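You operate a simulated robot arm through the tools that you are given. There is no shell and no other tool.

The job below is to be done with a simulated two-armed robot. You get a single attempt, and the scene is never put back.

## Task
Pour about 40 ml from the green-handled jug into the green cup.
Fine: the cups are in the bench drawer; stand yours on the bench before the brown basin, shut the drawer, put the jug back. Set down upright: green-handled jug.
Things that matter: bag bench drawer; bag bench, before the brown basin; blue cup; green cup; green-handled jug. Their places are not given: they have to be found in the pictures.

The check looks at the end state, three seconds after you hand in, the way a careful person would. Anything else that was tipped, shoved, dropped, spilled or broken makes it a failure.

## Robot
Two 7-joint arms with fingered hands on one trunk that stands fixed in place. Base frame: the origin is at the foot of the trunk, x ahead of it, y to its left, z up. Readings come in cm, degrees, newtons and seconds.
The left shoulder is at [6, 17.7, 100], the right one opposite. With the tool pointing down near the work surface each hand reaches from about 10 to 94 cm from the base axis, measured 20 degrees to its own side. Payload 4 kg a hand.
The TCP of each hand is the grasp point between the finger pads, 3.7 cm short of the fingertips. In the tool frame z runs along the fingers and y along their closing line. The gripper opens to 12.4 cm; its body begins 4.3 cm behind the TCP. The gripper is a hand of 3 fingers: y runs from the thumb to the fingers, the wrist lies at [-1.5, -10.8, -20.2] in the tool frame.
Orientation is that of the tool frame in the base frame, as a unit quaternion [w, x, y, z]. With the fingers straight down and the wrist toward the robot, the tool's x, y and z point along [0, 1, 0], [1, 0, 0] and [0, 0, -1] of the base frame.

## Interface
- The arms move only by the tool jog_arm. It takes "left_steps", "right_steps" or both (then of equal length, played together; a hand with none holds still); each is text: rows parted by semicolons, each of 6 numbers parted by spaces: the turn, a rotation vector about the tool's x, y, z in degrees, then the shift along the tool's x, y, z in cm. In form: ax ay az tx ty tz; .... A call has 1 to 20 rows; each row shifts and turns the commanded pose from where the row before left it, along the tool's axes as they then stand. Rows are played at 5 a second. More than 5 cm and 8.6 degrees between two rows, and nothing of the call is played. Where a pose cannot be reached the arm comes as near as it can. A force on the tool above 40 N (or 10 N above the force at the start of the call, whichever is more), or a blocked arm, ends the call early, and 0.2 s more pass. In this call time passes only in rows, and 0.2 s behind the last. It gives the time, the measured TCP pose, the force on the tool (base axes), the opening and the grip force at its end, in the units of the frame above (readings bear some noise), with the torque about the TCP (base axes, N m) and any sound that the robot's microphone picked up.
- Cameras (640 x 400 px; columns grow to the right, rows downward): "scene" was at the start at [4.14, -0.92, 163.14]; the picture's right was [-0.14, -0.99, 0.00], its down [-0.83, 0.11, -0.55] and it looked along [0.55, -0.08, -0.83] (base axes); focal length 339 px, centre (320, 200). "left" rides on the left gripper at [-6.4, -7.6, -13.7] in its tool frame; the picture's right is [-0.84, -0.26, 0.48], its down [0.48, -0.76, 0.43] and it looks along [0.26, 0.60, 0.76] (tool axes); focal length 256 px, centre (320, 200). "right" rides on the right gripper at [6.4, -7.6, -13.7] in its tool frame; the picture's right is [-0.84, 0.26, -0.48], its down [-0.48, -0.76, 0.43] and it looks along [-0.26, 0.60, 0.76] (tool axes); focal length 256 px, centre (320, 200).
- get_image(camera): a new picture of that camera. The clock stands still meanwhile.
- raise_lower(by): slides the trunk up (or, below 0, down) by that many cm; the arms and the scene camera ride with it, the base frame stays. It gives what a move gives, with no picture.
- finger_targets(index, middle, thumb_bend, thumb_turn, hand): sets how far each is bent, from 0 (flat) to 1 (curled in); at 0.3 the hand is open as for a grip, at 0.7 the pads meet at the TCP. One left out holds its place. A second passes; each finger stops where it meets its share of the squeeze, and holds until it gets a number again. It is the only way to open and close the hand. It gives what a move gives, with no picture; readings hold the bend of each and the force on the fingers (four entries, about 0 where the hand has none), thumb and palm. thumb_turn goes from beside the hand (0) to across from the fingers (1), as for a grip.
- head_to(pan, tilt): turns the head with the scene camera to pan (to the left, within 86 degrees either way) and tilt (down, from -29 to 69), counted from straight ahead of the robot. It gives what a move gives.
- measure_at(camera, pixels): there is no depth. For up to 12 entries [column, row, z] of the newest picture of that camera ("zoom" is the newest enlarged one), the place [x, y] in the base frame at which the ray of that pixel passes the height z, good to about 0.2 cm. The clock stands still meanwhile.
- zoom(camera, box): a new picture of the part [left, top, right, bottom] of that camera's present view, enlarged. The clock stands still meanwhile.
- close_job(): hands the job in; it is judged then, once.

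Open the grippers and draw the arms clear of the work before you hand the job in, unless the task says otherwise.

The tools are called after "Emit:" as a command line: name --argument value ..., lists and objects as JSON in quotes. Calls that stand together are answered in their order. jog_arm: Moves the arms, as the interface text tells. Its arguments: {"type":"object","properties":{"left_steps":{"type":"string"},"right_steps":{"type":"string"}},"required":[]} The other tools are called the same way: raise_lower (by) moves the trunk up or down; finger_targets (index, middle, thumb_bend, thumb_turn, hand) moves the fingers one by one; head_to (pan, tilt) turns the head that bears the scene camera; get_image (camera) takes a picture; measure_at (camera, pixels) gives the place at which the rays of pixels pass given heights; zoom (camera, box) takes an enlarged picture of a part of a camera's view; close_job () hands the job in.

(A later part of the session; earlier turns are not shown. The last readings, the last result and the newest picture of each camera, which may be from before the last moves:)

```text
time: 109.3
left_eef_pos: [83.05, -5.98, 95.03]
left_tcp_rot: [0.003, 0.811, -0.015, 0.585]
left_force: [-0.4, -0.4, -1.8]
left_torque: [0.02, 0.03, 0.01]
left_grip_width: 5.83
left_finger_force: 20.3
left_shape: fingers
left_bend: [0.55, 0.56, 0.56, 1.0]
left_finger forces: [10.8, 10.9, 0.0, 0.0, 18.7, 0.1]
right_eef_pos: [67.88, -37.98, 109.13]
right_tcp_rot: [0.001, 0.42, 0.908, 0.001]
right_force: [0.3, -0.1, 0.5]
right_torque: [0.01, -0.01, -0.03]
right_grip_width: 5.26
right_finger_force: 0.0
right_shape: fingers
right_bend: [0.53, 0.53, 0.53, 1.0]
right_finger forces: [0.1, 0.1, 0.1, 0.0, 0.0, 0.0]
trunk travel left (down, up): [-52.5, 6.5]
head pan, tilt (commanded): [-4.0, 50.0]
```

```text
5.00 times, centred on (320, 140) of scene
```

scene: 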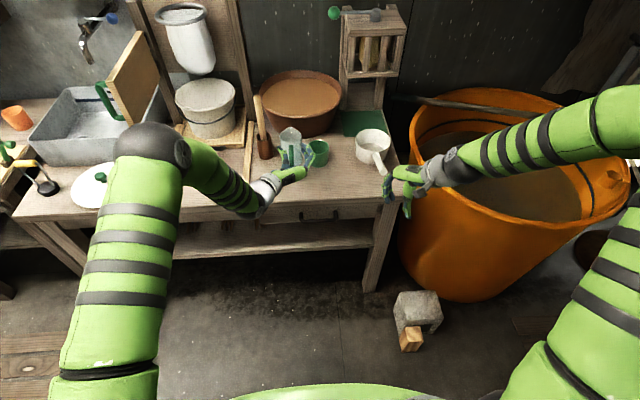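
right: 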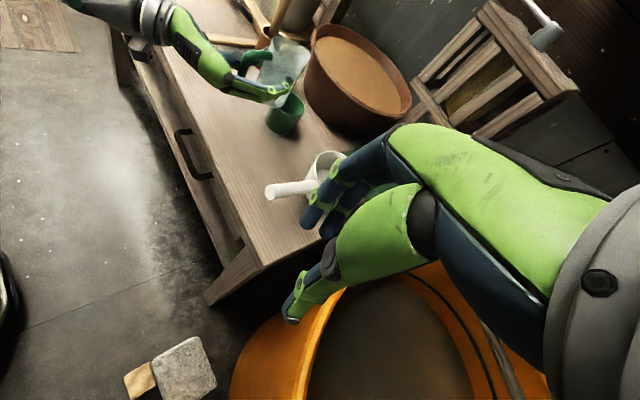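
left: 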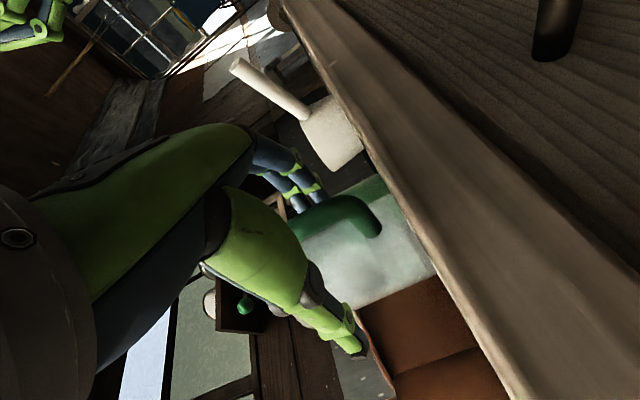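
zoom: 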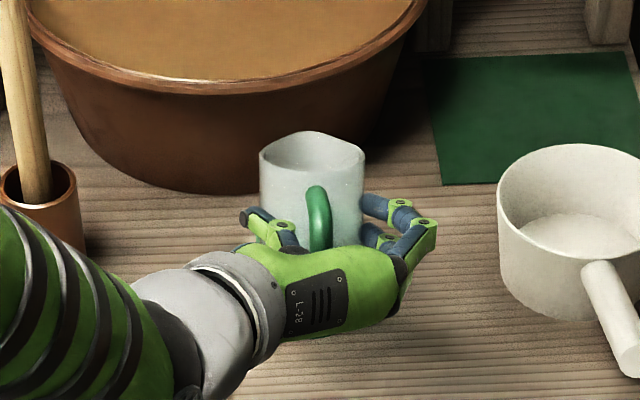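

Tilted 18°, nothing spilled. I verify where the spout tip is relative to the cup with the right camera.

Emit:
measure_at --camera "right" --pixels '[[306.4, 69, 96.7], [306.4, 69, 95], [306.4, 69, 98], [289.6, 104.1, 86.7], [289.6, 104.1, 86]]'

Emit:
measure_at --camera "scene" --pixels '[[315.5, 126.5, 96.7], [315.5, 126.5, 95], [315.5, 126.5, 98]]'

```text
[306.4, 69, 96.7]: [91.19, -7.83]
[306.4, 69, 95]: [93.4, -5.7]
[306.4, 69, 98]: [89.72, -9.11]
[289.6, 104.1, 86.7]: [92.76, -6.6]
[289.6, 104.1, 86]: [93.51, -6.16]
```

```text
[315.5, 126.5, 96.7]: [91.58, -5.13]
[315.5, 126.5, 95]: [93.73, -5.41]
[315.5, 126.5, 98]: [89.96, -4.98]
```

Triangulation puts the spout tip at about (93.7,−5.4,94.8), i.e. 1.9 cm further out and lower than I reckoned (cup centre 93.2,−6.3). I correct the position back 1.3 and right 0.7 cm, then tilt to 25°.

Emit:
jog_arm --left_steps "0 0 0 -0.2 0.15 -0.2; 0 0 0 -0.4 0.3 -0.4; 0 0 0 -0.36 0.25 -0.4; 0 -1.2 0 0 0 0; 0 -1.8 0 0 0 0; 0 -1.8 0 0 0 0; 0 -1.2 0 0 0 0; 0 -0.6 0 0 0 0; 0 0 0 0 0 0"

Emit:
zoom --camera "right" --box '[220, 30, 340, 150]'

Emit:
zoom --camera "scene" --box '[280, 100, 360, 170]'

```text
time: 111.3
left_eef_pos: [81.87, -6.73, 94.22]
left_tcp_rot: [0.002, 0.843, -0.014, 0.537]
left_force: [0.4, 0.1, -1.8]
left_torque: [-0.01, 0.06, 0.01]
left_grip_width: 5.82
left_finger_force: 20.3
left_shape: fingers
left_bend: [0.55, 0.56, 0.56, 1.0]
left_finger forces: [10.8, 10.9, 0.0, 0.1, 18.8, 0.0]
right_eef_pos: [67.86, -37.96, 109.13]
right_tcp_rot: [-0.001, 0.419, 0.908, 0.001]
right_force: [0.4, 1.0, -0.3]
right_torque: [-0.01, 0.0, 0.0]
right_grip_width: 5.26
right_finger_force: 0.0
right_shape: fingers
right_bend: [0.53, 0.53, 0.53, 1.0]
right_finger forces: [0.0, 0.0, 0.1, 0.0, 0.1, 0.0]
trunk travel left (down, up): [-52.5, 6.5]
head pan, tilt (commanded): [-4.0, 50.0]
```

```text
3.33 times, centred on (280, 90) of right
```

zoom: 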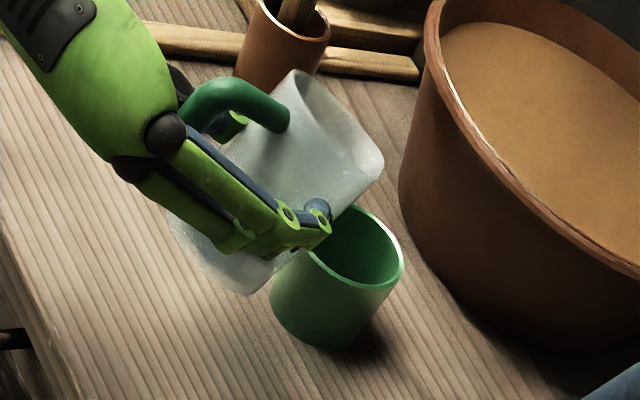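

```text
5.71 times, centred on (320, 135) of scene
```

zoom: 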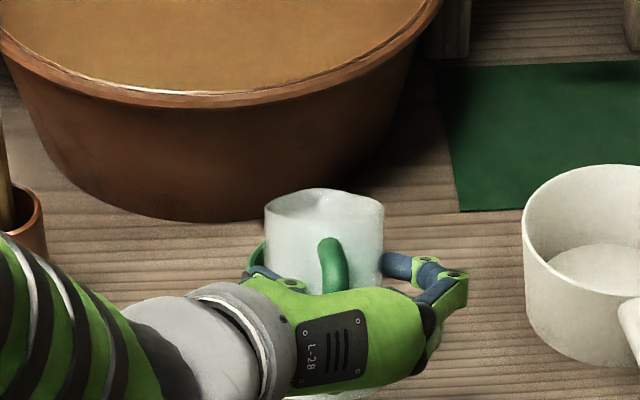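

I measure the lip again at 25° tilt from both views.

Emit:
measure_at --camera "right" --pixels '[[298, 79.5, 92], [298, 79.5, 93], [298, 79.5, 94]]'

Emit:
measure_at --camera "scene" --pixels '[[320.3, 133.2, 92], [320.3, 133.2, 93], [320.3, 133.2, 94]]'

Emit:
zoom --camera "right" --box '[255, 40, 325, 130]'

```text
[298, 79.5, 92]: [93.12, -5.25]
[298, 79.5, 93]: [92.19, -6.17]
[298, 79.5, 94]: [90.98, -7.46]
```

```text
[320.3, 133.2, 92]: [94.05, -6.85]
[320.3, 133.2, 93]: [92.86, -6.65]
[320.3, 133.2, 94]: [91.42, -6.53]
```

```text
4.44 times, centred on (290, 85) of right
```

zoom: 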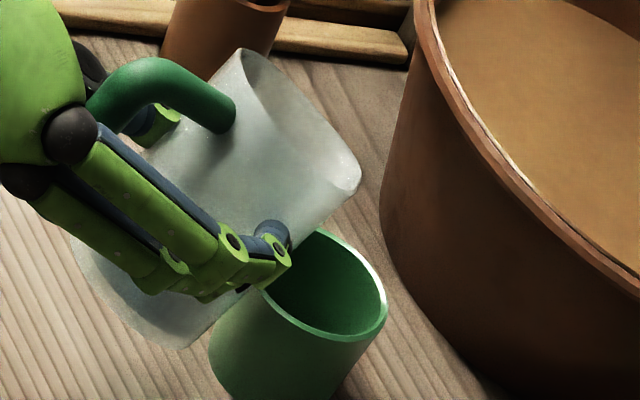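

The lip is at about (92.2,−6.6,93.3), just before the cup's centre — good. I tilt on in small steps, watching for the start of the flow.

Emit:
jog_arm --left_steps "0 -0.6 0 0 0 0; 0 -0.8 0 0 0 0; 0 -0.8 0 0 0 0; 0 -0.6 0 0 0 0; 0 -0.2 0 0 0 0; 0 0 0 0 0 0; 0 0 0 0 0 0"

Emit:
zoom --camera "right" --box '[255, 40, 325, 130]'

```text
time: 112.9
left_eef_pos: [81.88, -6.82, 94.34]
left_tcp_rot: [0.002, 0.857, -0.016, 0.516]
left_force: [-0.3, -0.3, -1.3]
left_torque: [0.02, 0.02, -0.02]
left_grip_width: 5.83
left_finger_force: 20.6
left_shape: fingers
left_bend: [0.55, 0.56, 0.56, 1.0]
left_finger forces: [10.9, 10.8, 0.1, 0.0, 18.8, 0.0]
right_eef_pos: [67.88, -37.89, 109.07]
right_tcp_rot: [-0.001, 0.42, 0.908, 0.001]
right_force: [0.3, -0.2, -0.5]
right_torque: [0.01, 0.03, 0.0]
right_grip_width: 5.23
right_finger_force: 0.1
right_shape: fingers
right_bend: [0.53, 0.53, 0.53, 1.0]
right_finger forces: [0.1, 0.0, 0.0, 0.0, 0.0, 0.1]
trunk travel left (down, up): [-52.5, 6.5]
head pan, tilt (commanded): [-4.0, 50.0]
```

```text
4.44 times, centred on (290, 85) of right
```

zoom: 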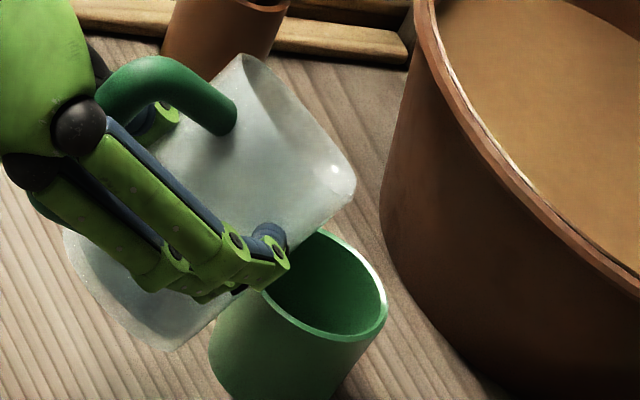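

At 28° no flow yet; a glint near the lip suggests the liquid is close. I go 1.5° further and wait.

Emit:
jog_arm --left_steps "0 -0.5 0 0 0 0; 0 -0.6 0 0 0 0; 0 -0.4 0 0 0 0; 0 0 0 0 0 0; 0 0 0 0 0 0; 0 0 0 0 0 0"

Emit:
zoom --camera "right" --box '[255, 40, 325, 130]'

```text
time: 114.3
left_eef_pos: [81.8, -6.67, 94.39]
left_tcp_rot: [0.002, 0.863, -0.016, 0.505]
left_force: [0.1, 0.4, -0.6]
left_torque: [0.03, 0.02, -0.04]
left_grip_width: 5.83
left_finger_force: 20.6
left_shape: fingers
left_bend: [0.55, 0.56, 0.56, 1.0]
left_finger forces: [10.8, 11.0, 0.0, 0.0, 18.6, 0.0]
right_eef_pos: [67.9, -38.08, 108.98]
right_tcp_rot: [0.0, 0.42, 0.908, 0.001]
right_force: [-0.4, -0.2, 0.4]
right_torque: [0.0, -0.02, -0.01]
right_grip_width: 5.22
right_finger_force: 0.0
right_shape: fingers
right_bend: [0.53, 0.53, 0.53, 1.0]
right_finger forces: [0.1, 0.1, 0.0, 0.0, 0.0, 0.0]
trunk travel left (down, up): [-52.5, 6.5]
head pan, tilt (commanded): [-4.0, 50.0]
```

```text
4.44 times, centred on (290, 85) of right
```

zoom: 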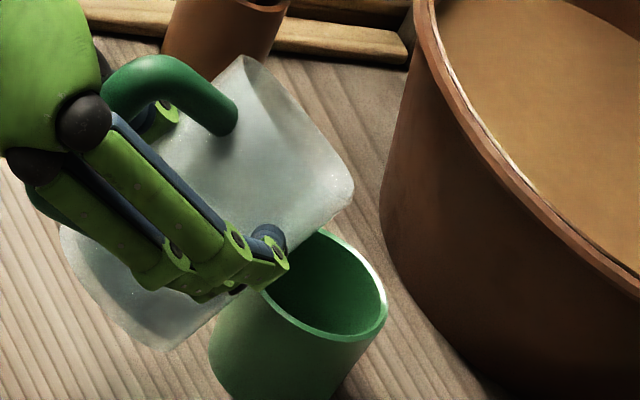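

Still no flow at 29°. The jug weighs only about 1.6 N, so it may hold less than it looks. I go on to about 35°, keeping the lip over the cup.

Emit:
jog_arm --left_steps "0 -0.7 0 0 0 0; 0 -0.9 0 0 0 0; 0 -1 0 0 0 0; 0 -0.9 0 0 0 0; 0 -0.7 0 0 0 0; 0 -0.4 0 0 0 0; 0 0 0 0 0 0; 0 0 0 0 0 0"

Emit:
zoom --camera "right" --box '[255, 40, 325, 130]'

Emit:
zoom --camera "scene" --box '[290, 110, 350, 160]'

```text
time: 116.1
left_eef_pos: [81.84, -6.76, 94.37]
left_tcp_rot: [0.001, 0.883, -0.015, 0.469]
left_force: [-0.9, -0.1, -1.3]
left_torque: [-0.03, 0.05, 0.04]
left_grip_width: 5.81
left_finger_force: 20.0
left_shape: fingers
left_bend: [0.55, 0.56, 0.56, 1.0]
left_finger forces: [10.8, 10.9, 0.1, 0.0, 18.7, 0.1]
right_eef_pos: [67.72, -37.92, 109.03]
right_tcp_rot: [-0.001, 0.42, 0.907, 0.001]
right_force: [0.7, -0.5, 0.0]
right_torque: [0.0, 0.01, -0.01]
right_grip_width: 5.27
right_finger_force: 0.0
right_shape: fingers
right_bend: [0.53, 0.53, 0.53, 1.0]
right_finger forces: [0.0, 0.0, 0.1, 0.1, 0.0, 0.1]
trunk travel left (down, up): [-52.5, 6.5]
head pan, tilt (commanded): [-4.0, 50.0]
```

```text
4.44 times, centred on (290, 85) of right
```

zoom: 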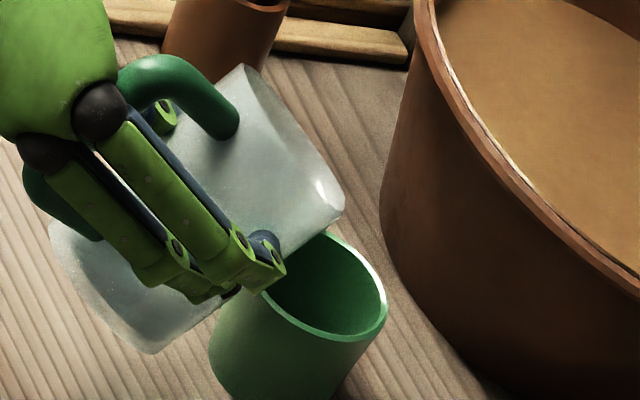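

```text
8.00 times, centred on (320, 135) of scene
```

zoom: 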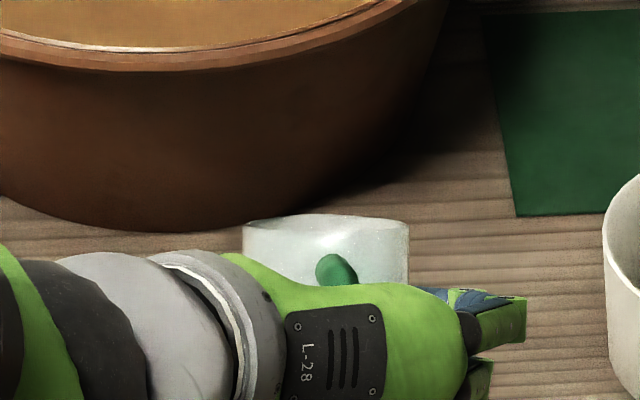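

At 34° still dry (no sound, cup interior plain green). On to 40°, raising the hand slightly to keep the lip about 4 cm above the cup's rim.

Emit:
jog_arm --left_steps "0 -0.7 0 0.12 0 -0.05; 0 -1 0 0.13 0 -0.05; 0 -1.1 0 0.13 0 -0.05; 0 -1.1 0 0.13 0 -0.05; 0 -0.9 0 0.13 0 -0.05; 0 -0.7 0 0.12 0 -0.05; 0 -0.4 0 0 0 0; 0 0 0 0 0 0; 0 0 0 0 0 0"

Emit:
zoom --camera "right" --box '[255, 40, 325, 130]'

```text
time: 118.1
left_eef_pos: [81.98, -6.67, 95.24]
left_tcp_rot: [0.0, 0.906, -0.015, 0.422]
left_force: [-0.5, -0.6, -1.3]
left_torque: [-0.04, -0.01, -0.01]
left_grip_width: 5.81
left_finger_force: 20.1
left_shape: fingers
left_bend: [0.55, 0.56, 0.56, 1.0]
left_finger forces: [10.9, 10.8, 0.0, 0.0, 18.6, 0.1]
right_eef_pos: [67.85, -37.95, 109.12]
right_tcp_rot: [0.0, 0.42, 0.908, 0.001]
right_force: [-0.1, -0.1, -0.1]
right_torque: [0.0, 0.01, -0.02]
right_grip_width: 5.24
right_finger_force: 0.0
right_shape: fingers
right_bend: [0.53, 0.53, 0.53, 1.0]
right_finger forces: [0.0, 0.1, 0.0, 0.0, 0.0, 0.0]
trunk travel left (down, up): [-52.5, 6.5]
head pan, tilt (commanded): [-4.0, 50.0]
```

```text
4.44 times, centred on (290, 85) of right
```

zoom: 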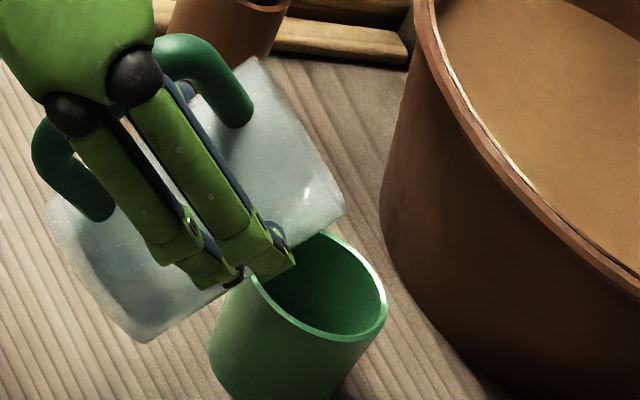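

40° and still no flow. I continue to 45° the same way.

Emit:
jog_arm --left_steps "0 -0.6 0 0.13 0 -0.05; 0 -0.9 0 0.13 0 -0.05; 0 -0.9 0 0.13 0 -0.05; 0 -0.9 0 0.13 0 -0.05; 0 -0.8 0 0.13 0 -0.05; 0 -0.5 0 0.13 0 -0.05; 0 -0.3 0 0 0 0; 0 0 0 0 0 0; 0 0 0 0 0 0"

Emit:
zoom --camera "right" --box '[255, 40, 325, 130]'

```text
time: 120.1
left_eef_pos: [82.44, -6.74, 95.94]
left_tcp_rot: [0.0, 0.924, -0.016, 0.383]
left_force: [-0.1, 0.3, -2.5]
left_torque: [-0.02, 0.04, 0.01]
left_grip_width: 5.8
left_finger_force: 19.8
left_shape: fingers
left_bend: [0.55, 0.56, 0.56, 1.0]
left_finger forces: [10.8, 10.8, 0.0, 0.0, 18.5, 0.0]
right_eef_pos: [67.78, -38.01, 109.04]
right_tcp_rot: [0.0, 0.42, 0.908, 0.001]
right_force: [-0.5, 0.0, 0.2]
right_torque: [-0.05, 0.02, 0.05]
right_grip_width: 5.27
right_finger_force: 0.1
right_shape: fingers
right_bend: [0.53, 0.53, 0.53, 1.0]
right_finger forces: [0.0, 0.0, 0.1, 0.0, 0.0, 0.0]
trunk travel left (down, up): [-52.5, 6.5]
head pan, tilt (commanded): [-4.0, 50.0]
```

```text
4.44 times, centred on (290, 85) of right
```

zoom: 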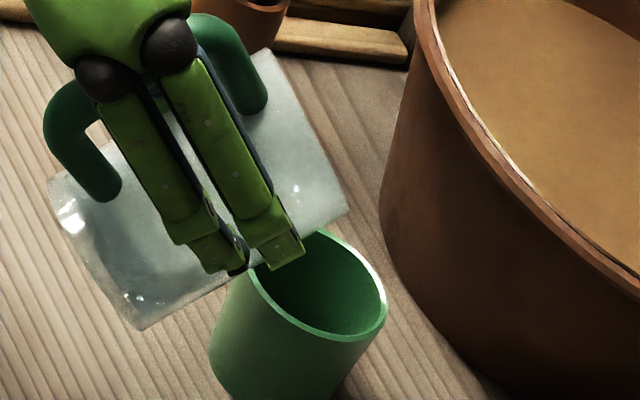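

45°, no flow yet. I continue to 50°.

Emit:
jog_arm --left_steps "0 -0.6 0 0.14 0 -0.05; 0 -0.9 0 0.14 0 -0.05; 0 -0.9 0 0.14 0 -0.05; 0 -0.9 0 0.14 0 -0.05; 0 -0.8 0 0.14 0 -0.05; 0 -0.5 0 0.14 0 -0.05; 0 -0.3 0 0 0 0; 0 0 0 0 0 0; 0 0 0 0 0 0"

Emit:
zoom --camera "right" --box '[255, 40, 325, 130]'

```text
time: 122.1
left_eef_pos: [82.77, -6.75, 96.64]
left_tcp_rot: [-0.001, 0.939, -0.015, 0.345]
left_force: [-0.8, 1.4, -1.1]
left_torque: [-0.01, -0.01, -0.02]
left_grip_width: 5.79
left_finger_force: 19.8
left_shape: fingers
left_bend: [0.55, 0.56, 0.56, 1.0]
left_finger forces: [10.8, 10.9, 0.0, 0.1, 18.6, 0.0]
right_eef_pos: [67.87, -37.95, 109.15]
right_tcp_rot: [0.0, 0.42, 0.908, 0.001]
right_force: [0.8, -0.1, -1.1]
right_torque: [-0.04, -0.01, 0.0]
right_grip_width: 5.24
right_finger_force: 0.1
right_shape: fingers
right_bend: [0.53, 0.53, 0.53, 1.0]
right_finger forces: [0.0, 0.0, 0.0, 0.0, 0.1, 0.1]
trunk travel left (down, up): [-52.5, 6.5]
head pan, tilt (commanded): [-4.0, 50.0]
```

```text
4.44 times, centred on (290, 85) of right
```

zoom: 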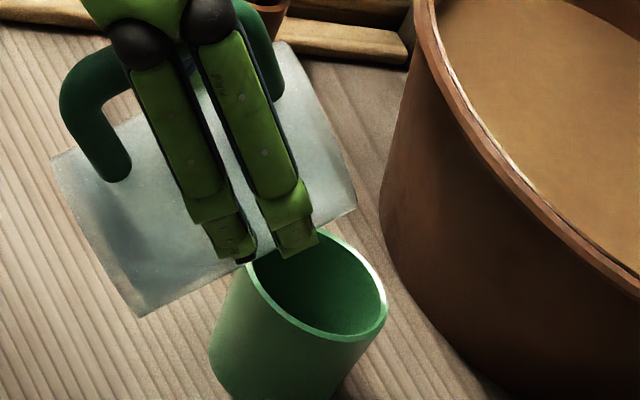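

50°, still no flow. I check the lip position over the cup once more before going on.

Emit:
measure_at --camera "right" --pixels '[[297.9, 86.1, 90.5], [297.9, 86.1, 91.5], [297.9, 86.1, 92.5], [289.3, 104.1, 86.6]]'

Emit:
zoom --camera "scene" --box '[280, 100, 360, 170]'

Emit:
get_image --camera "right"

```text
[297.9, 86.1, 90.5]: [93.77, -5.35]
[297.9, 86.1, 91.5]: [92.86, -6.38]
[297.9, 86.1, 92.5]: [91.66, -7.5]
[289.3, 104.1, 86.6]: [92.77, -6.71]
```

```text
5.71 times, centred on (320, 135) of scene
```

zoom: 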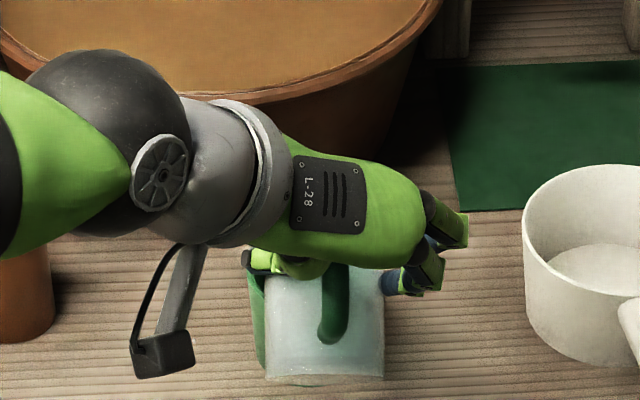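

```text
taken
```

right: 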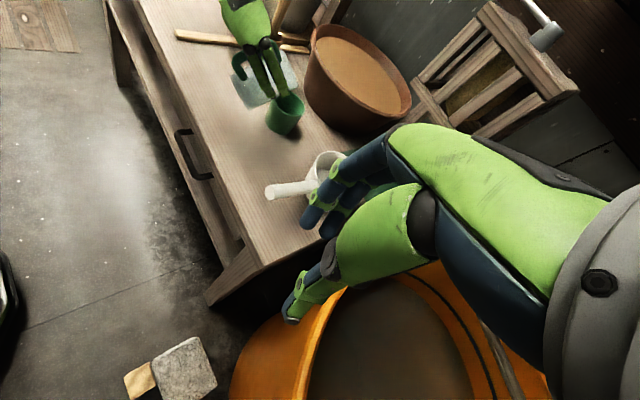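

The lip is right over the cup's centre at z≈91.5; since a stream carries forward, I shift the jug back about 1.2 cm and down 1 cm, then tilt on to 55° slowly.

Emit:
jog_arm --left_steps "0 0 0 -0.3 0 0; 0 0 0 -0.5 0 0; 0 0 0 -0.5 0 0; 0 0 0 -0.2 0 0; 0 -0.5 0 0.12 0 -0.04; 0 -0.8 0 0.14 0 -0.05; 0 -0.8 0 0.14 0 -0.05; 0 -0.5 0 0.1 0 -0.03; 0 0 0 0 0 0; 0 0 0 0 0 0; 0 0 0 0 0 0"

Emit:
zoom --camera "right" --box '[255, 40, 325, 130]'

```text
time: 124.5
left_eef_pos: [81.85, -6.69, 96.19]
left_tcp_rot: [-0.001, 0.946, -0.015, 0.323]
left_force: [0.3, 0.3, -0.7]
left_torque: [0.0, 0.0, 0.02]
left_grip_width: 5.8
left_finger_force: 20.1
left_shape: fingers
left_bend: [0.55, 0.56, 0.56, 1.0]
left_finger forces: [10.8, 10.8, 0.0, 0.1, 18.4, 0.1]
right_eef_pos: [67.82, -37.99, 109.1]
right_tcp_rot: [-0.001, 0.419, 0.908, 0.001]
right_force: [0.6, 0.1, -0.2]
right_torque: [0.03, 0.01, -0.01]
right_grip_width: 5.24
right_finger_force: 0.0
right_shape: fingers
right_bend: [0.53, 0.53, 0.53, 1.0]
right_finger forces: [0.1, 0.0, 0.0, 0.0, 0.0, 0.0]
trunk travel left (down, up): [-52.5, 6.5]
head pan, tilt (commanded): [-4.0, 50.0]
```

```text
4.44 times, centred on (290, 85) of right
```

zoom: 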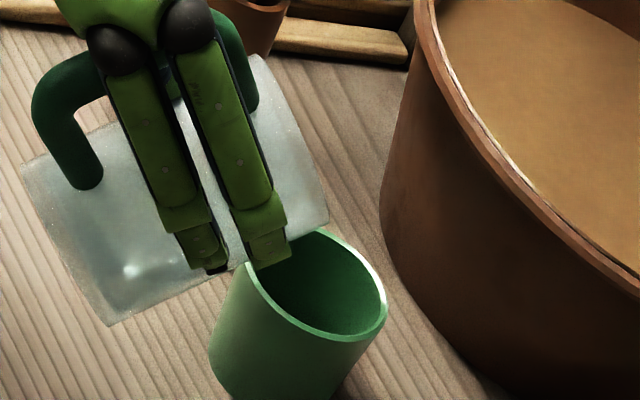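

52°, no flow yet. Continuing in ~3° steps.

Emit:
jog_arm --left_steps "0 -0.5 0 0.12 0 -0.04; 0 -0.8 0 0.14 0 -0.05; 0 -0.8 0 0.14 0 -0.05; 0 -0.5 0 0.1 0 -0.03; 0 -0.3 0 0 0 0; 0 0 0 0 0 0; 0 0 0 0 0 0; 0 0 0 0 0 0"

Emit:
zoom --camera "right" --box '[255, 40, 325, 130]'

```text
time: 126.3
left_eef_pos: [82.05, -6.78, 96.55]
left_tcp_rot: [-0.002, 0.954, -0.014, 0.299]
left_force: [-0.3, 0.1, -2.4]
left_torque: [-0.04, -0.02, 0.01]
left_grip_width: 5.83
left_finger_force: 20.1
left_shape: fingers
left_bend: [0.55, 0.56, 0.56, 1.0]
left_finger forces: [10.8, 10.9, 0.0, 0.0, 18.4, 0.0]
right_eef_pos: [67.77, -37.97, 109.02]
right_tcp_rot: [-0.001, 0.419, 0.908, 0.001]
right_force: [0.2, 0.0, -0.6]
right_torque: [-0.01, 0.0, 0.03]
right_grip_width: 5.25
right_finger_force: 0.0
right_shape: fingers
right_bend: [0.53, 0.53, 0.53, 1.0]
right_finger forces: [0.0, 0.1, 0.1, 0.0, 0.0, 0.0]
trunk travel left (down, up): [-52.5, 6.5]
head pan, tilt (commanded): [-4.0, 50.0]
```

```text
4.44 times, centred on (290, 85) of right
```

zoom: 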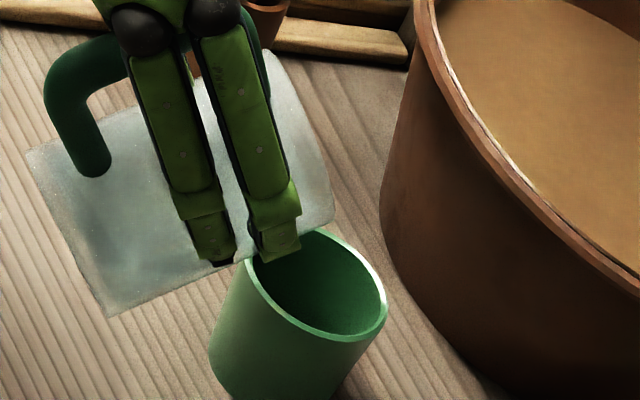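

55°, still nothing. Continuing in 3° steps, keeping the lip in place.

Emit:
jog_arm --left_steps "0 -0.5 0 0.12 0 -0.03; 0 -0.8 0 0.14 0 -0.04; 0 -0.8 0 0.14 0 -0.04; 0 -0.6 0 0.1 0 -0.03; 0 -0.3 0 0 0 0; 0 0 0 0 0 0; 0 0 0 0 0 0; 0 0 0 0 0 0"

Emit:
zoom --camera "right" --box '[255, 40, 325, 130]'

```text
time: 128.1
left_eef_pos: [82.46, -6.8, 96.97]
left_tcp_rot: [-0.002, 0.962, -0.015, 0.274]
left_force: [0.0, 0.8, -1.4]
left_torque: [-0.02, -0.03, 0.03]
left_grip_width: 5.83
left_finger_force: 19.6
left_shape: fingers
left_bend: [0.55, 0.56, 0.56, 1.0]
left_finger forces: [10.8, 10.8, 0.0, 0.0, 18.5, 0.0]
right_eef_pos: [67.89, -37.91, 109.08]
right_tcp_rot: [-0.001, 0.419, 0.908, 0.001]
right_force: [0.3, 0.9, 0.1]
right_torque: [0.01, 0.0, 0.01]
right_grip_width: 5.27
right_finger_force: 0.0
right_shape: fingers
right_bend: [0.53, 0.53, 0.53, 1.0]
right_finger forces: [0.0, 0.0, 0.1, 0.0, 0.0, 0.0]
trunk travel left (down, up): [-52.5, 6.5]
head pan, tilt (commanded): [-4.0, 50.0]
```

```text
4.44 times, centred on (290, 85) of right
```

zoom: 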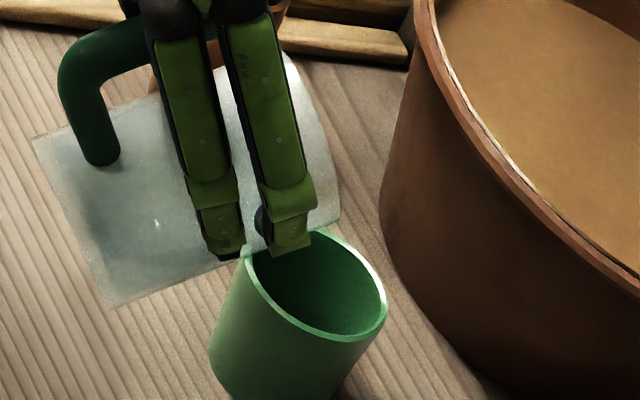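

58°, still no flow; jug must be less full than it looked. Continuing.

Emit:
jog_arm --left_steps "0 -0.5 0 0.12 0 -0.03; 0 -0.8 0 0.14 0 -0.03; 0 -0.8 0 0.14 0 -0.03; 0 -0.6 0 0.1 0 -0.02; 0 -0.3 0 0 0 0; 0 0 0 0 0 0; 0 0 0 0 0 0; 0 0 0 0 0 0"

Emit:
zoom --camera "right" --box '[255, 40, 325, 130]'

```text
time: 129.9
left_eef_pos: [82.88, -6.83, 97.36]
left_tcp_rot: [-0.003, 0.968, -0.015, 0.249]
left_force: [-1.6, 0.7, -1.9]
left_torque: [0.0, -0.01, -0.02]
left_grip_width: 5.78
left_finger_force: 19.9
left_shape: fingers
left_bend: [0.55, 0.56, 0.56, 1.0]
left_finger forces: [10.8, 10.9, 0.0, 0.1, 18.5, 0.0]
right_eef_pos: [67.86, -37.9, 109.04]
right_tcp_rot: [0.0, 0.42, 0.908, 0.002]
right_force: [0.3, -0.1, 0.1]
right_torque: [0.01, 0.02, -0.02]
right_grip_width: 5.25
right_finger_force: 0.0
right_shape: fingers
right_bend: [0.53, 0.53, 0.53, 1.0]
right_finger forces: [0.1, 0.1, 0.0, 0.0, 0.0, 0.0]
trunk travel left (down, up): [-52.5, 6.5]
head pan, tilt (commanded): [-4.0, 50.0]
```

```text
4.44 times, centred on (290, 85) of right
```

zoom: 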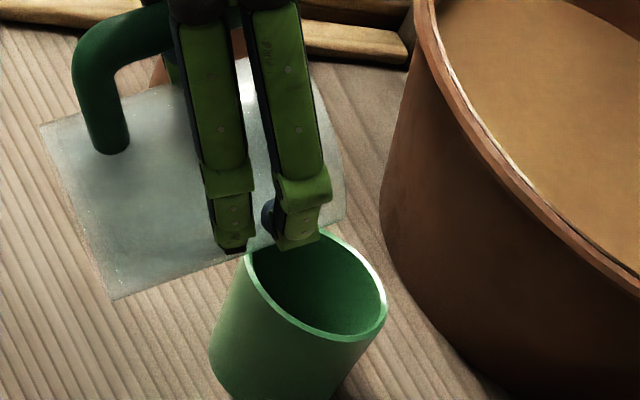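

61° and still dry. I look closer at the jug and cup for any sign of the liquid.

Emit:
zoom --camera "right" --box '[225, 50, 275, 110]'

Emit:
zoom --camera "right" --box '[270, 80, 310, 125]'

Emit:
zoom --camera "scene" --box '[300, 110, 360, 170]'

```text
6.67 times, centred on (250, 80) of right
```

zoom: 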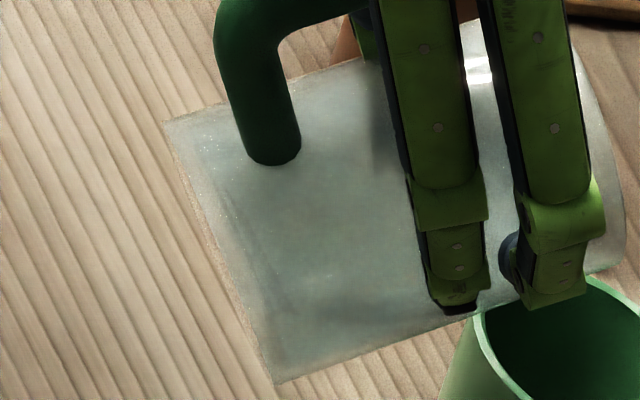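

```text
8.89 times, centred on (290, 102) of right
```

zoom: 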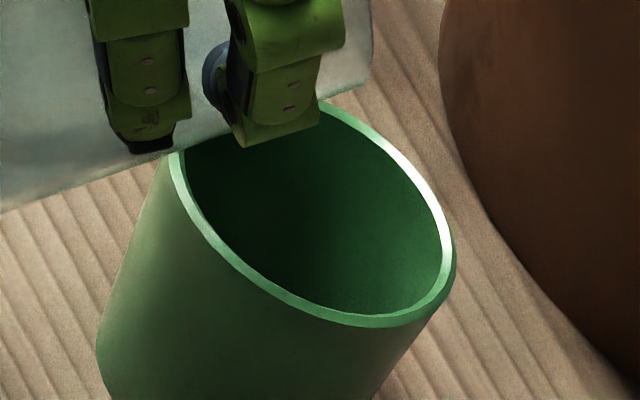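

```text
6.67 times, centred on (330, 140) of scene
```

zoom: 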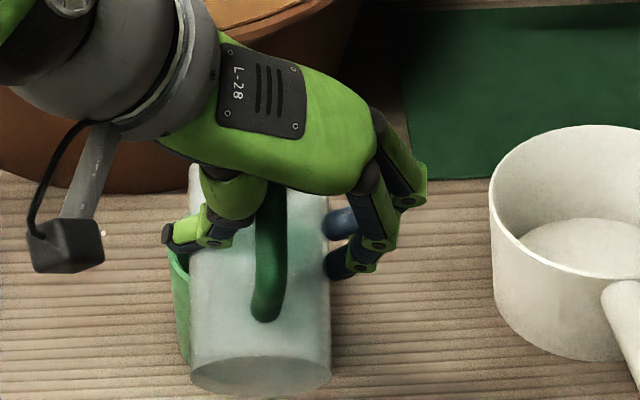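

No liquid has moved yet; the jug's total weight (≈1.55 N) suggests only some 50–80 ml inside, so the onset must be near. I continue in 2° steps, shifting to hold the lip.

Emit:
jog_arm --left_steps "0 -0.5 0 0.1 0 -0.02; 0 -0.7 0 0.12 0 -0.02; 0 -0.6 0 0.1 0 -0.02; 0 -0.3 0 0.05 0 -0.01; 0 0 0 0 0 0; 0 0 0 0 0 0; 0 0 0 0 0 0; 0 0 0 0 0 0"

Emit:
zoom --camera "right" --box '[255, 40, 325, 130]'

```text
time: 131.7
left_eef_pos: [83.26, -6.73, 97.7]
left_tcp_rot: [-0.003, 0.973, -0.015, 0.231]
left_force: [-0.2, 0.6, -1.6]
left_torque: [0.03, -0.02, 0.01]
left_grip_width: 5.82
left_finger_force: 20.1
left_shape: fingers
left_bend: [0.55, 0.56, 0.56, 1.0]
left_finger forces: [10.7, 10.9, 0.0, 0.0, 18.5, 0.0]
right_eef_pos: [67.79, -37.86, 109.07]
right_tcp_rot: [-0.001, 0.42, 0.908, 0.001]
right_force: [-0.2, 0.5, 0.1]
right_torque: [-0.03, 0.01, -0.01]
right_grip_width: 5.23
right_finger_force: 0.1
right_shape: fingers
right_bend: [0.53, 0.53, 0.53, 1.0]
right_finger forces: [0.0, 0.0, 0.0, 0.1, 0.1, 0.0]
trunk travel left (down, up): [-52.5, 6.5]
head pan, tilt (commanded): [-4.0, 50.0]
```

```text
4.44 times, centred on (290, 85) of right
```

zoom: 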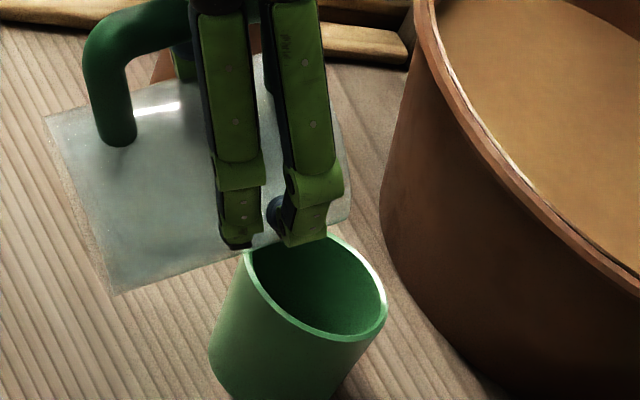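

63°, no flow. Another 2.5°.

Emit:
jog_arm --left_steps "0 -0.5 0 0.1 0 -0.02; 0 -0.7 0 0.12 0 -0.02; 0 -0.7 0 0.12 0 -0.02; 0 -0.5 0 0.05 0 -0.01; 0 -0.2 0 0 0 0; 0 0 0 0 0 0; 0 0 0 0 0 0; 0 0 0 0 0 0"

Emit:
zoom --camera "right" --box '[255, 40, 325, 130]'

```text
time: 133.5
left_eef_pos: [83.45, -6.82, 97.96]
left_tcp_rot: [-0.002, 0.978, -0.015, 0.208]
left_force: [0.0, 0.4, -1.4]
left_torque: [-0.01, -0.04, 0.01]
left_grip_width: 5.79
left_finger_force: 20.3
left_shape: fingers
left_bend: [0.55, 0.56, 0.56, 1.0]
left_finger forces: [10.8, 10.9, 0.0, 0.1, 18.5, 0.1]
right_eef_pos: [67.83, -38.0, 109.04]
right_tcp_rot: [-0.001, 0.42, 0.908, 0.001]
right_force: [-0.4, 0.2, 1.1]
right_torque: [0.01, -0.01, -0.01]
right_grip_width: 5.25
right_finger_force: 0.1
right_shape: fingers
right_bend: [0.53, 0.53, 0.53, 1.0]
right_finger forces: [0.1, 0.0, 0.1, 0.0, 0.1, 0.1]
trunk travel left (down, up): [-52.5, 6.5]
head pan, tilt (commanded): [-4.0, 50.0]
```

```text
4.44 times, centred on (290, 85) of right
```

zoom: 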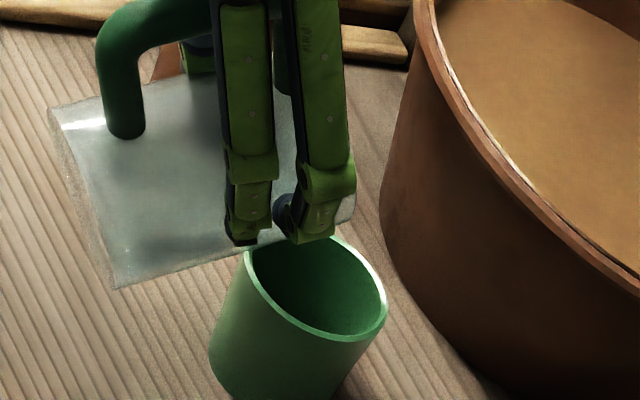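

66° and dry; steeper tilts will run out of arm reach in this pose. I tilt back to about 56°, raise the trunk, and yaw the jug ~20° to the left about the lip so that the wrist comes nearer the shoulder.

Emit:
jog_arm --left_steps "0 0.6 0 -0.1 0 0.02; 0 1 0 -0.16 0 0.03; 0 1.5 0 -0.22 0 0.04; 0 2 0 -0.3 0 0.06; 0 2 0 -0.3 0 0.06; 0 1.5 0 -0.22 0 0.05; 0 1 0 -0.16 0 0.03; 0 0.4 0 0 0 0; 0 0 0 0 0 0"

Emit:
raise_lower --by 6

Emit:
jog_arm --left_steps "1.1 0 -1.7 0 0 0; 2 0 -3 0 0 0; 2.3 0 -3.4 0 0 0; 2.3 0 -3.4 0 0 0; 2 0 -3 0 0 0; 1.1 0 -1.7 0 0 0; 0.4 0 -0.5 0 0 0; 0 0 0 0 0 0"

Emit:
zoom --camera "right" --box '[225, 20, 345, 150]'

```text
time: 135.5
left_eef_pos: [82.38, -6.75, 96.95]
left_tcp_rot: [-0.001, 0.956, -0.015, 0.293]
left_force: [0.2, -0.5, -2.1]
left_torque: [-0.03, -0.01, -0.01]
left_grip_width: 5.8
left_finger_force: 20.0
left_shape: fingers
left_bend: [0.55, 0.56, 0.56, 1.0]
left_finger forces: [10.7, 11.0, 0.1, 0.1, 18.5, 0.1]
right_eef_pos: [67.78, -38.08, 109.08]
right_tcp_rot: [0.0, 0.419, 0.908, 0.001]
right_force: [0.4, -0.3, 0.4]
right_torque: [0.04, -0.01, 0.0]
right_grip_width: 5.27
right_finger_force: 0.1
right_shape: fingers
right_bend: [0.53, 0.53, 0.53, 1.0]
right_finger forces: [0.0, 0.0, 0.1, 0.0, 0.0, 0.0]
trunk travel left (down, up): [-52.5, 6.5]
head pan, tilt (commanded): [-4.0, 50.0]
```

```text
time: 136.5
left_eef_pos: [82.37, -6.75, 102.8]
left_tcp_rot: [-0.002, 0.956, -0.015, 0.293]
left_force: [0.0, 0.5, -1.4]
left_torque: [-0.03, -0.03, 0.05]
left_grip_width: 5.8
left_finger_force: 20.2
left_shape: fingers
left_bend: [0.55, 0.56, 0.56, 1.0]
left_finger forces: [10.7, 10.9, 0.1, 0.0, 18.5, 0.1]
right_eef_pos: [67.97, -37.95, 115.08]
right_tcp_rot: [-0.001, 0.419, 0.908, 0.001]
right_force: [-0.5, -0.1, -0.1]
right_torque: [0.01, 0.01, 0.0]
right_grip_width: 5.27
right_finger_force: 0.1
right_shape: fingers
right_bend: [0.53, 0.53, 0.53, 1.0]
right_finger forces: [0.0, 0.1, 0.0, 0.0, 0.0, 0.0]
trunk travel left (down, up): [-58.5, 0.5]
head pan, tilt (commanded): [-4.0, 50.0]
```

```text
time: 138.3
left_eef_pos: [82.33, -6.73, 103.01]
left_tcp_rot: [-0.052, 0.943, 0.152, 0.29]
left_force: [-0.2, 0.1, -1.4]
left_torque: [-0.03, 0.02, -0.04]
left_grip_width: 5.79
left_finger_force: 19.8
left_shape: fingers
left_bend: [0.55, 0.56, 0.56, 1.0]
left_finger forces: [10.7, 10.8, 0.0, 0.0, 18.5, 0.0]
right_eef_pos: [67.88, -37.97, 115.07]
right_tcp_rot: [-0.001, 0.42, 0.908, 0.002]
right_force: [0.4, -0.4, -0.4]
right_torque: [-0.01, -0.02, -0.02]
right_grip_width: 5.24
right_finger_force: 0.0
right_shape: fingers
right_bend: [0.53, 0.53, 0.53, 1.0]
right_finger forces: [0.0, 0.1, 0.1, 0.0, 0.1, 0.0]
trunk travel left (down, up): [-58.5, 0.5]
head pan, tilt (commanded): [-4.0, 50.0]
```

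```text
3.08 times, centred on (285, 85) of right
```

zoom: 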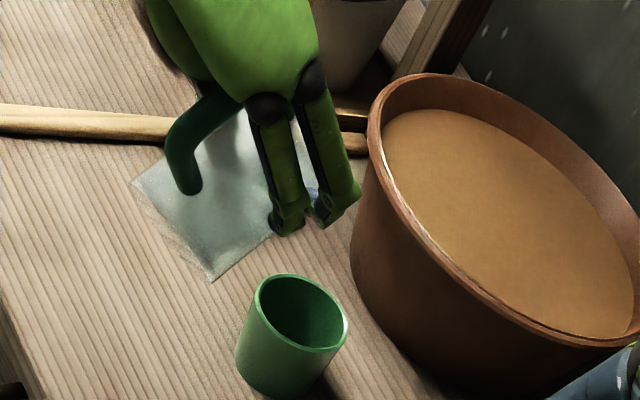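

The yaw is done with the jug 6 cm higher. Now I bring it down and sideways so that the lip comes back over the cup (lip target ≈ (91.5,−6.4,90.3)).

Emit:
jog_arm --left_steps "0 0 0 -0.155 0.107 0.203; 0 0 0 -0.31 0.213 0.407; 0 0 0 -0.465 0.32 0.61; 0 0 0 -0.568 0.39 0.745; 0 0 0 -0.568 0.39 0.745; 0 0 0 -0.568 0.39 0.745; 0 0 0 -0.568 0.39 0.745; 0 0 0 -0.465 0.32 0.61; 0 0 0 -0.31 0.213 0.407; 0 0 0 -0.155 0.107 0.203; 0 0 0 0 0 0"

Emit:
zoom --camera "right" --box '[245, 40, 325, 150]'

Emit:
zoom --camera "scene" --box '[270, 100, 370, 190]'

```text
time: 140.7
left_eef_pos: [82.8, -9.49, 95.96]
left_tcp_rot: [-0.052, 0.943, 0.152, 0.29]
left_force: [-0.4, 0.5, -1.1]
left_torque: [-0.01, 0.0, 0.0]
left_grip_width: 5.78
left_finger_force: 20.2
left_shape: fingers
left_bend: [0.55, 0.56, 0.56, 1.0]
left_finger forces: [10.7, 10.7, 0.0, 0.1, 18.5, 0.0]
right_eef_pos: [67.71, -37.96, 115.12]
right_tcp_rot: [-0.001, 0.419, 0.908, 0.001]
right_force: [-0.1, -0.1, -0.2]
right_torque: [0.02, -0.05, 0.03]
right_grip_width: 5.26
right_finger_force: 0.1
right_shape: fingers
right_bend: [0.53, 0.53, 0.53, 1.0]
right_finger forces: [0.0, 0.1, 0.0, 0.0, 0.1, 0.0]
trunk travel left (down, up): [-58.5, 0.5]
head pan, tilt (commanded): [-4.0, 50.0]
```

```text
3.64 times, centred on (285, 95) of right
```

zoom: 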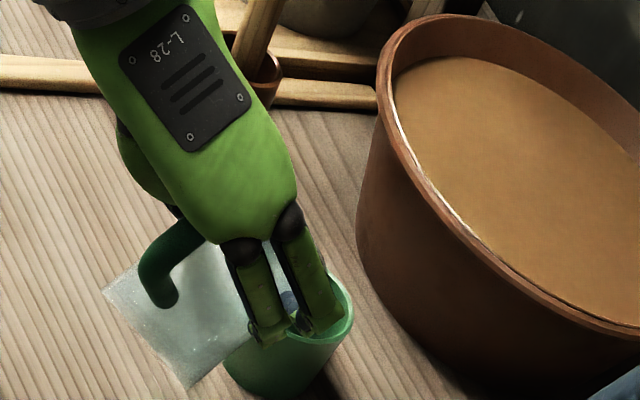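

```text
4.44 times, centred on (320, 145) of scene
```

zoom: 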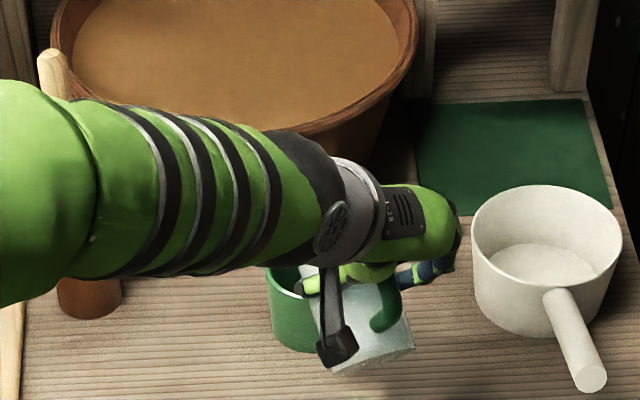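

Yawed, the fingers now hide the cup from the right camera. I move the right hand forward and a bit lower to look past the fingertips from the side.

Emit:
jog_arm --right_steps "0 0 0 -1.46 2.26 2.33; 0 0 0 -1.46 2.26 2.33; 0 0 0 -1.46 2.26 2.33"

Emit:
get_image --camera "right"

Emit:
zoom --camera "right" --box '[215, 30, 315, 160]'

```text
time: 141.5
left_eef_pos: [82.97, -9.46, 95.92]
left_tcp_rot: [-0.052, 0.944, 0.152, 0.29]
left_force: [0.3, 0.2, -1.7]
left_torque: [-0.01, 0.03, -0.01]
left_grip_width: 5.78
left_finger_force: 20.0
left_shape: fingers
left_bend: [0.55, 0.56, 0.56, 1.0]
left_finger forces: [10.6, 10.8, 0.0, 0.0, 18.6, 0.0]
right_eef_pos: [75.81, -36.99, 107.99]
right_tcp_rot: [0.0, 0.419, 0.908, 0.001]
right_force: [-0.7, 1.0, -0.3]
right_torque: [0.01, 0.0, 0.0]
right_grip_width: 5.25
right_finger_force: 0.1
right_shape: fingers
right_bend: [0.53, 0.53, 0.53, 1.0]
right_finger forces: [0.0, 0.0, 0.0, 0.0, 0.0, 0.0]
trunk travel left (down, up): [-58.5, 0.5]
head pan, tilt (commanded): [-4.0, 50.0]
```

```text
taken
```

right: 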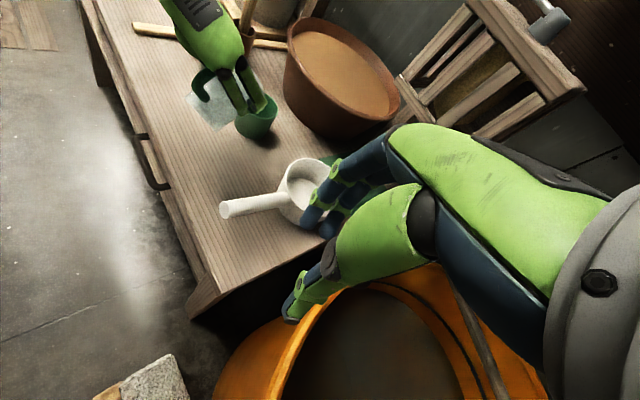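

```text
3.08 times, centred on (265, 95) of right
```

zoom: 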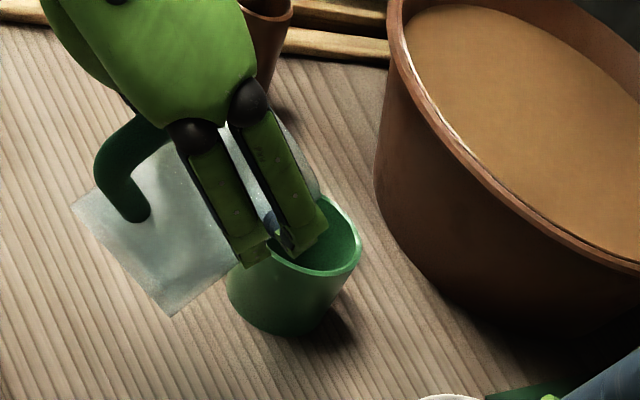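

Now the cup's right half is visible. I tilt back up to 66° (known to be dry) with the lip held in place.

Emit:
jog_arm --left_steps "0 -0.5 0 0.087 0 -0.036; 0 -1 0 0.175 0 -0.073; 0 -1.5 0 0.262 0 -0.11; 0 -1.5 0 0.262 0 -0.11; 0 -1.5 0 0.262 0 -0.11; 0 -1.5 0 0.262 0 -0.11; 0 -1 0 0.175 0 -0.073; 0 -0.5 0 0.087 0 -0.036; 0 0 0 0 0 0; 0 0 0 0 0 0; 0 0 0 0 0 0"

Emit:
zoom --camera "right" --box '[225, 50, 305, 150]'

```text
time: 143.9
left_eef_pos: [83.79, -9.13, 97.38]
left_tcp_rot: [-0.04, 0.963, 0.155, 0.215]
left_force: [0.0, -0.7, -1.0]
left_torque: [-0.02, -0.03, -0.03]
left_grip_width: 5.78
left_finger_force: 19.7
left_shape: fingers
left_bend: [0.55, 0.56, 0.56, 1.0]
left_finger forces: [10.7, 10.8, 0.0, 0.0, 18.4, 0.0]
right_eef_pos: [75.78, -37.02, 108.18]
right_tcp_rot: [-0.001, 0.42, 0.907, 0.001]
right_force: [0.2, -0.5, -0.3]
right_torque: [0.0, -0.04, 0.02]
right_grip_width: 5.25
right_finger_force: 0.1
right_shape: fingers
right_bend: [0.53, 0.53, 0.53, 1.0]
right_finger forces: [0.1, 0.1, 0.1, 0.0, 0.0, 0.1]
trunk travel left (down, up): [-58.5, 0.5]
head pan, tilt (commanded): [-4.0, 50.0]
```

```text
4.00 times, centred on (265, 100) of right
```

zoom: 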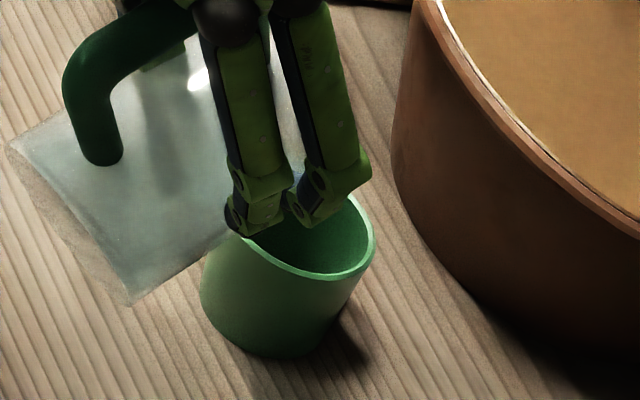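

θ≈65°, lip still over the cup, nothing flows yet. I continue in 2.5° steps with pauses.

Emit:
jog_arm --left_steps "0 -0.4 0 0.07 0 -0.03; 0 -0.7 0 0.122 0 -0.05; 0 -0.7 0 0.122 0 -0.05; 0 -0.5 0 0.087 0 -0.036; 0 -0.2 0 0.035 0 -0.015; 0 0 0 0 0 0; 0 0 0 0 0 0; 0 0 0 0 0 0; 0 0 0 0 0 0"

Emit:
zoom --camera "right" --box '[225, 50, 305, 150]'

```text
time: 145.9
left_eef_pos: [84.1, -9.1, 97.73]
left_tcp_rot: [-0.037, 0.967, 0.157, 0.195]
left_force: [-0.4, 0.3, -1.4]
left_torque: [-0.01, -0.02, 0.0]
left_grip_width: 5.76
left_finger_force: 20.4
left_shape: fingers
left_bend: [0.55, 0.56, 0.56, 1.0]
left_finger forces: [10.7, 10.9, 0.0, 0.0, 18.4, 0.1]
right_eef_pos: [75.82, -36.87, 108.03]
right_tcp_rot: [0.0, 0.419, 0.908, 0.001]
right_force: [-0.7, 0.5, -0.5]
right_torque: [-0.01, 0.0, 0.0]
right_grip_width: 5.24
right_finger_force: 0.1
right_shape: fingers
right_bend: [0.53, 0.53, 0.53, 1.0]
right_finger forces: [0.0, 0.0, 0.0, 0.0, 0.1, 0.1]
trunk travel left (down, up): [-58.5, 0.5]
head pan, tilt (commanded): [-4.0, 50.0]
```

```text
4.00 times, centred on (265, 100) of right
```

zoom: 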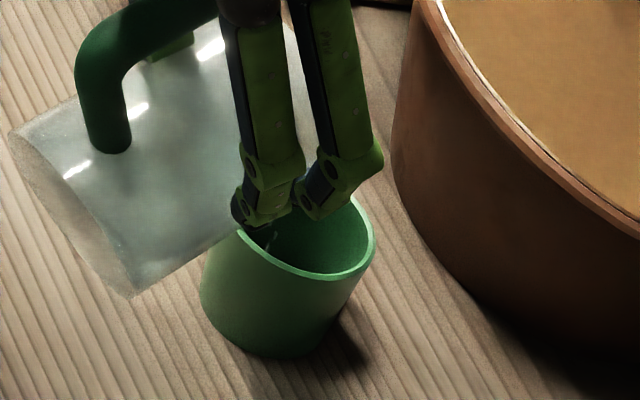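

There are fine streaks in the cup near zoom (270,235) — perhaps the first drops. I zoom in.

Emit:
zoom --camera "right" --box '[240, 85, 285, 135]'

Emit:
zoom --camera "scene" --box '[300, 130, 350, 190]'

```text
8.00 times, centred on (262, 110) of right
```

zoom: 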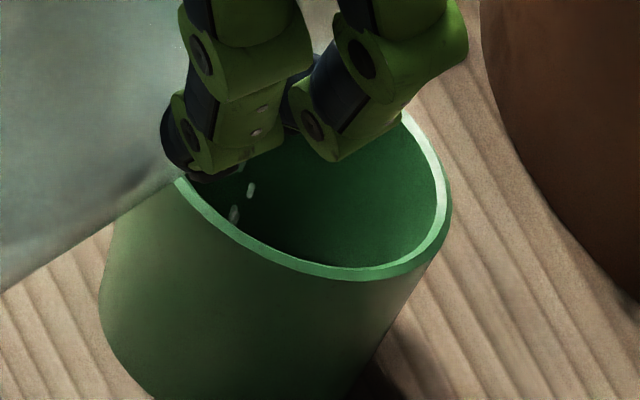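

```text
6.67 times, centred on (325, 160) of scene
```

zoom: 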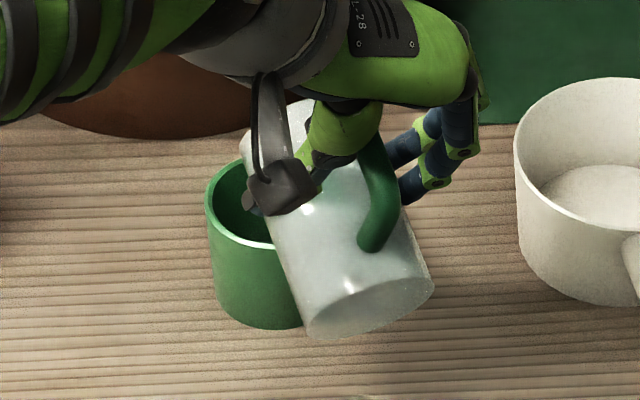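

Drops are falling into the cup. I check where they land relative to the cup's centre.

Emit:
measure_at --camera "right" --pixels '[[251.4, 111.6, 86.6], [251.4, 111.6, 84], [253.25, 108.5, 88], [253.25, 108.5, 86.6], [261.3, 108.7, 86.6], [244.2, 107.5, 86.6], [278.3, 112, 86.6]]'

Emit:
measure_at --camera "scene" --pixels '[[314.5, 160, 86.6], [316, 148, 86.6], [307.8, 157, 86.6]]'

```text
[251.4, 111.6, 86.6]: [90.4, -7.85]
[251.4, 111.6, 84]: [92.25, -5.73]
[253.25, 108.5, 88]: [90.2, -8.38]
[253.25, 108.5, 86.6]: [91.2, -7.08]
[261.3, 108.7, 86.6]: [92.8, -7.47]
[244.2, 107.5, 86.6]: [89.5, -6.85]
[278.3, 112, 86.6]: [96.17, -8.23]
```

```text
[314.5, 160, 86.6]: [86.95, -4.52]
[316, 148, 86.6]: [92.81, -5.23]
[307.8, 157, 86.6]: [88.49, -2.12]
```

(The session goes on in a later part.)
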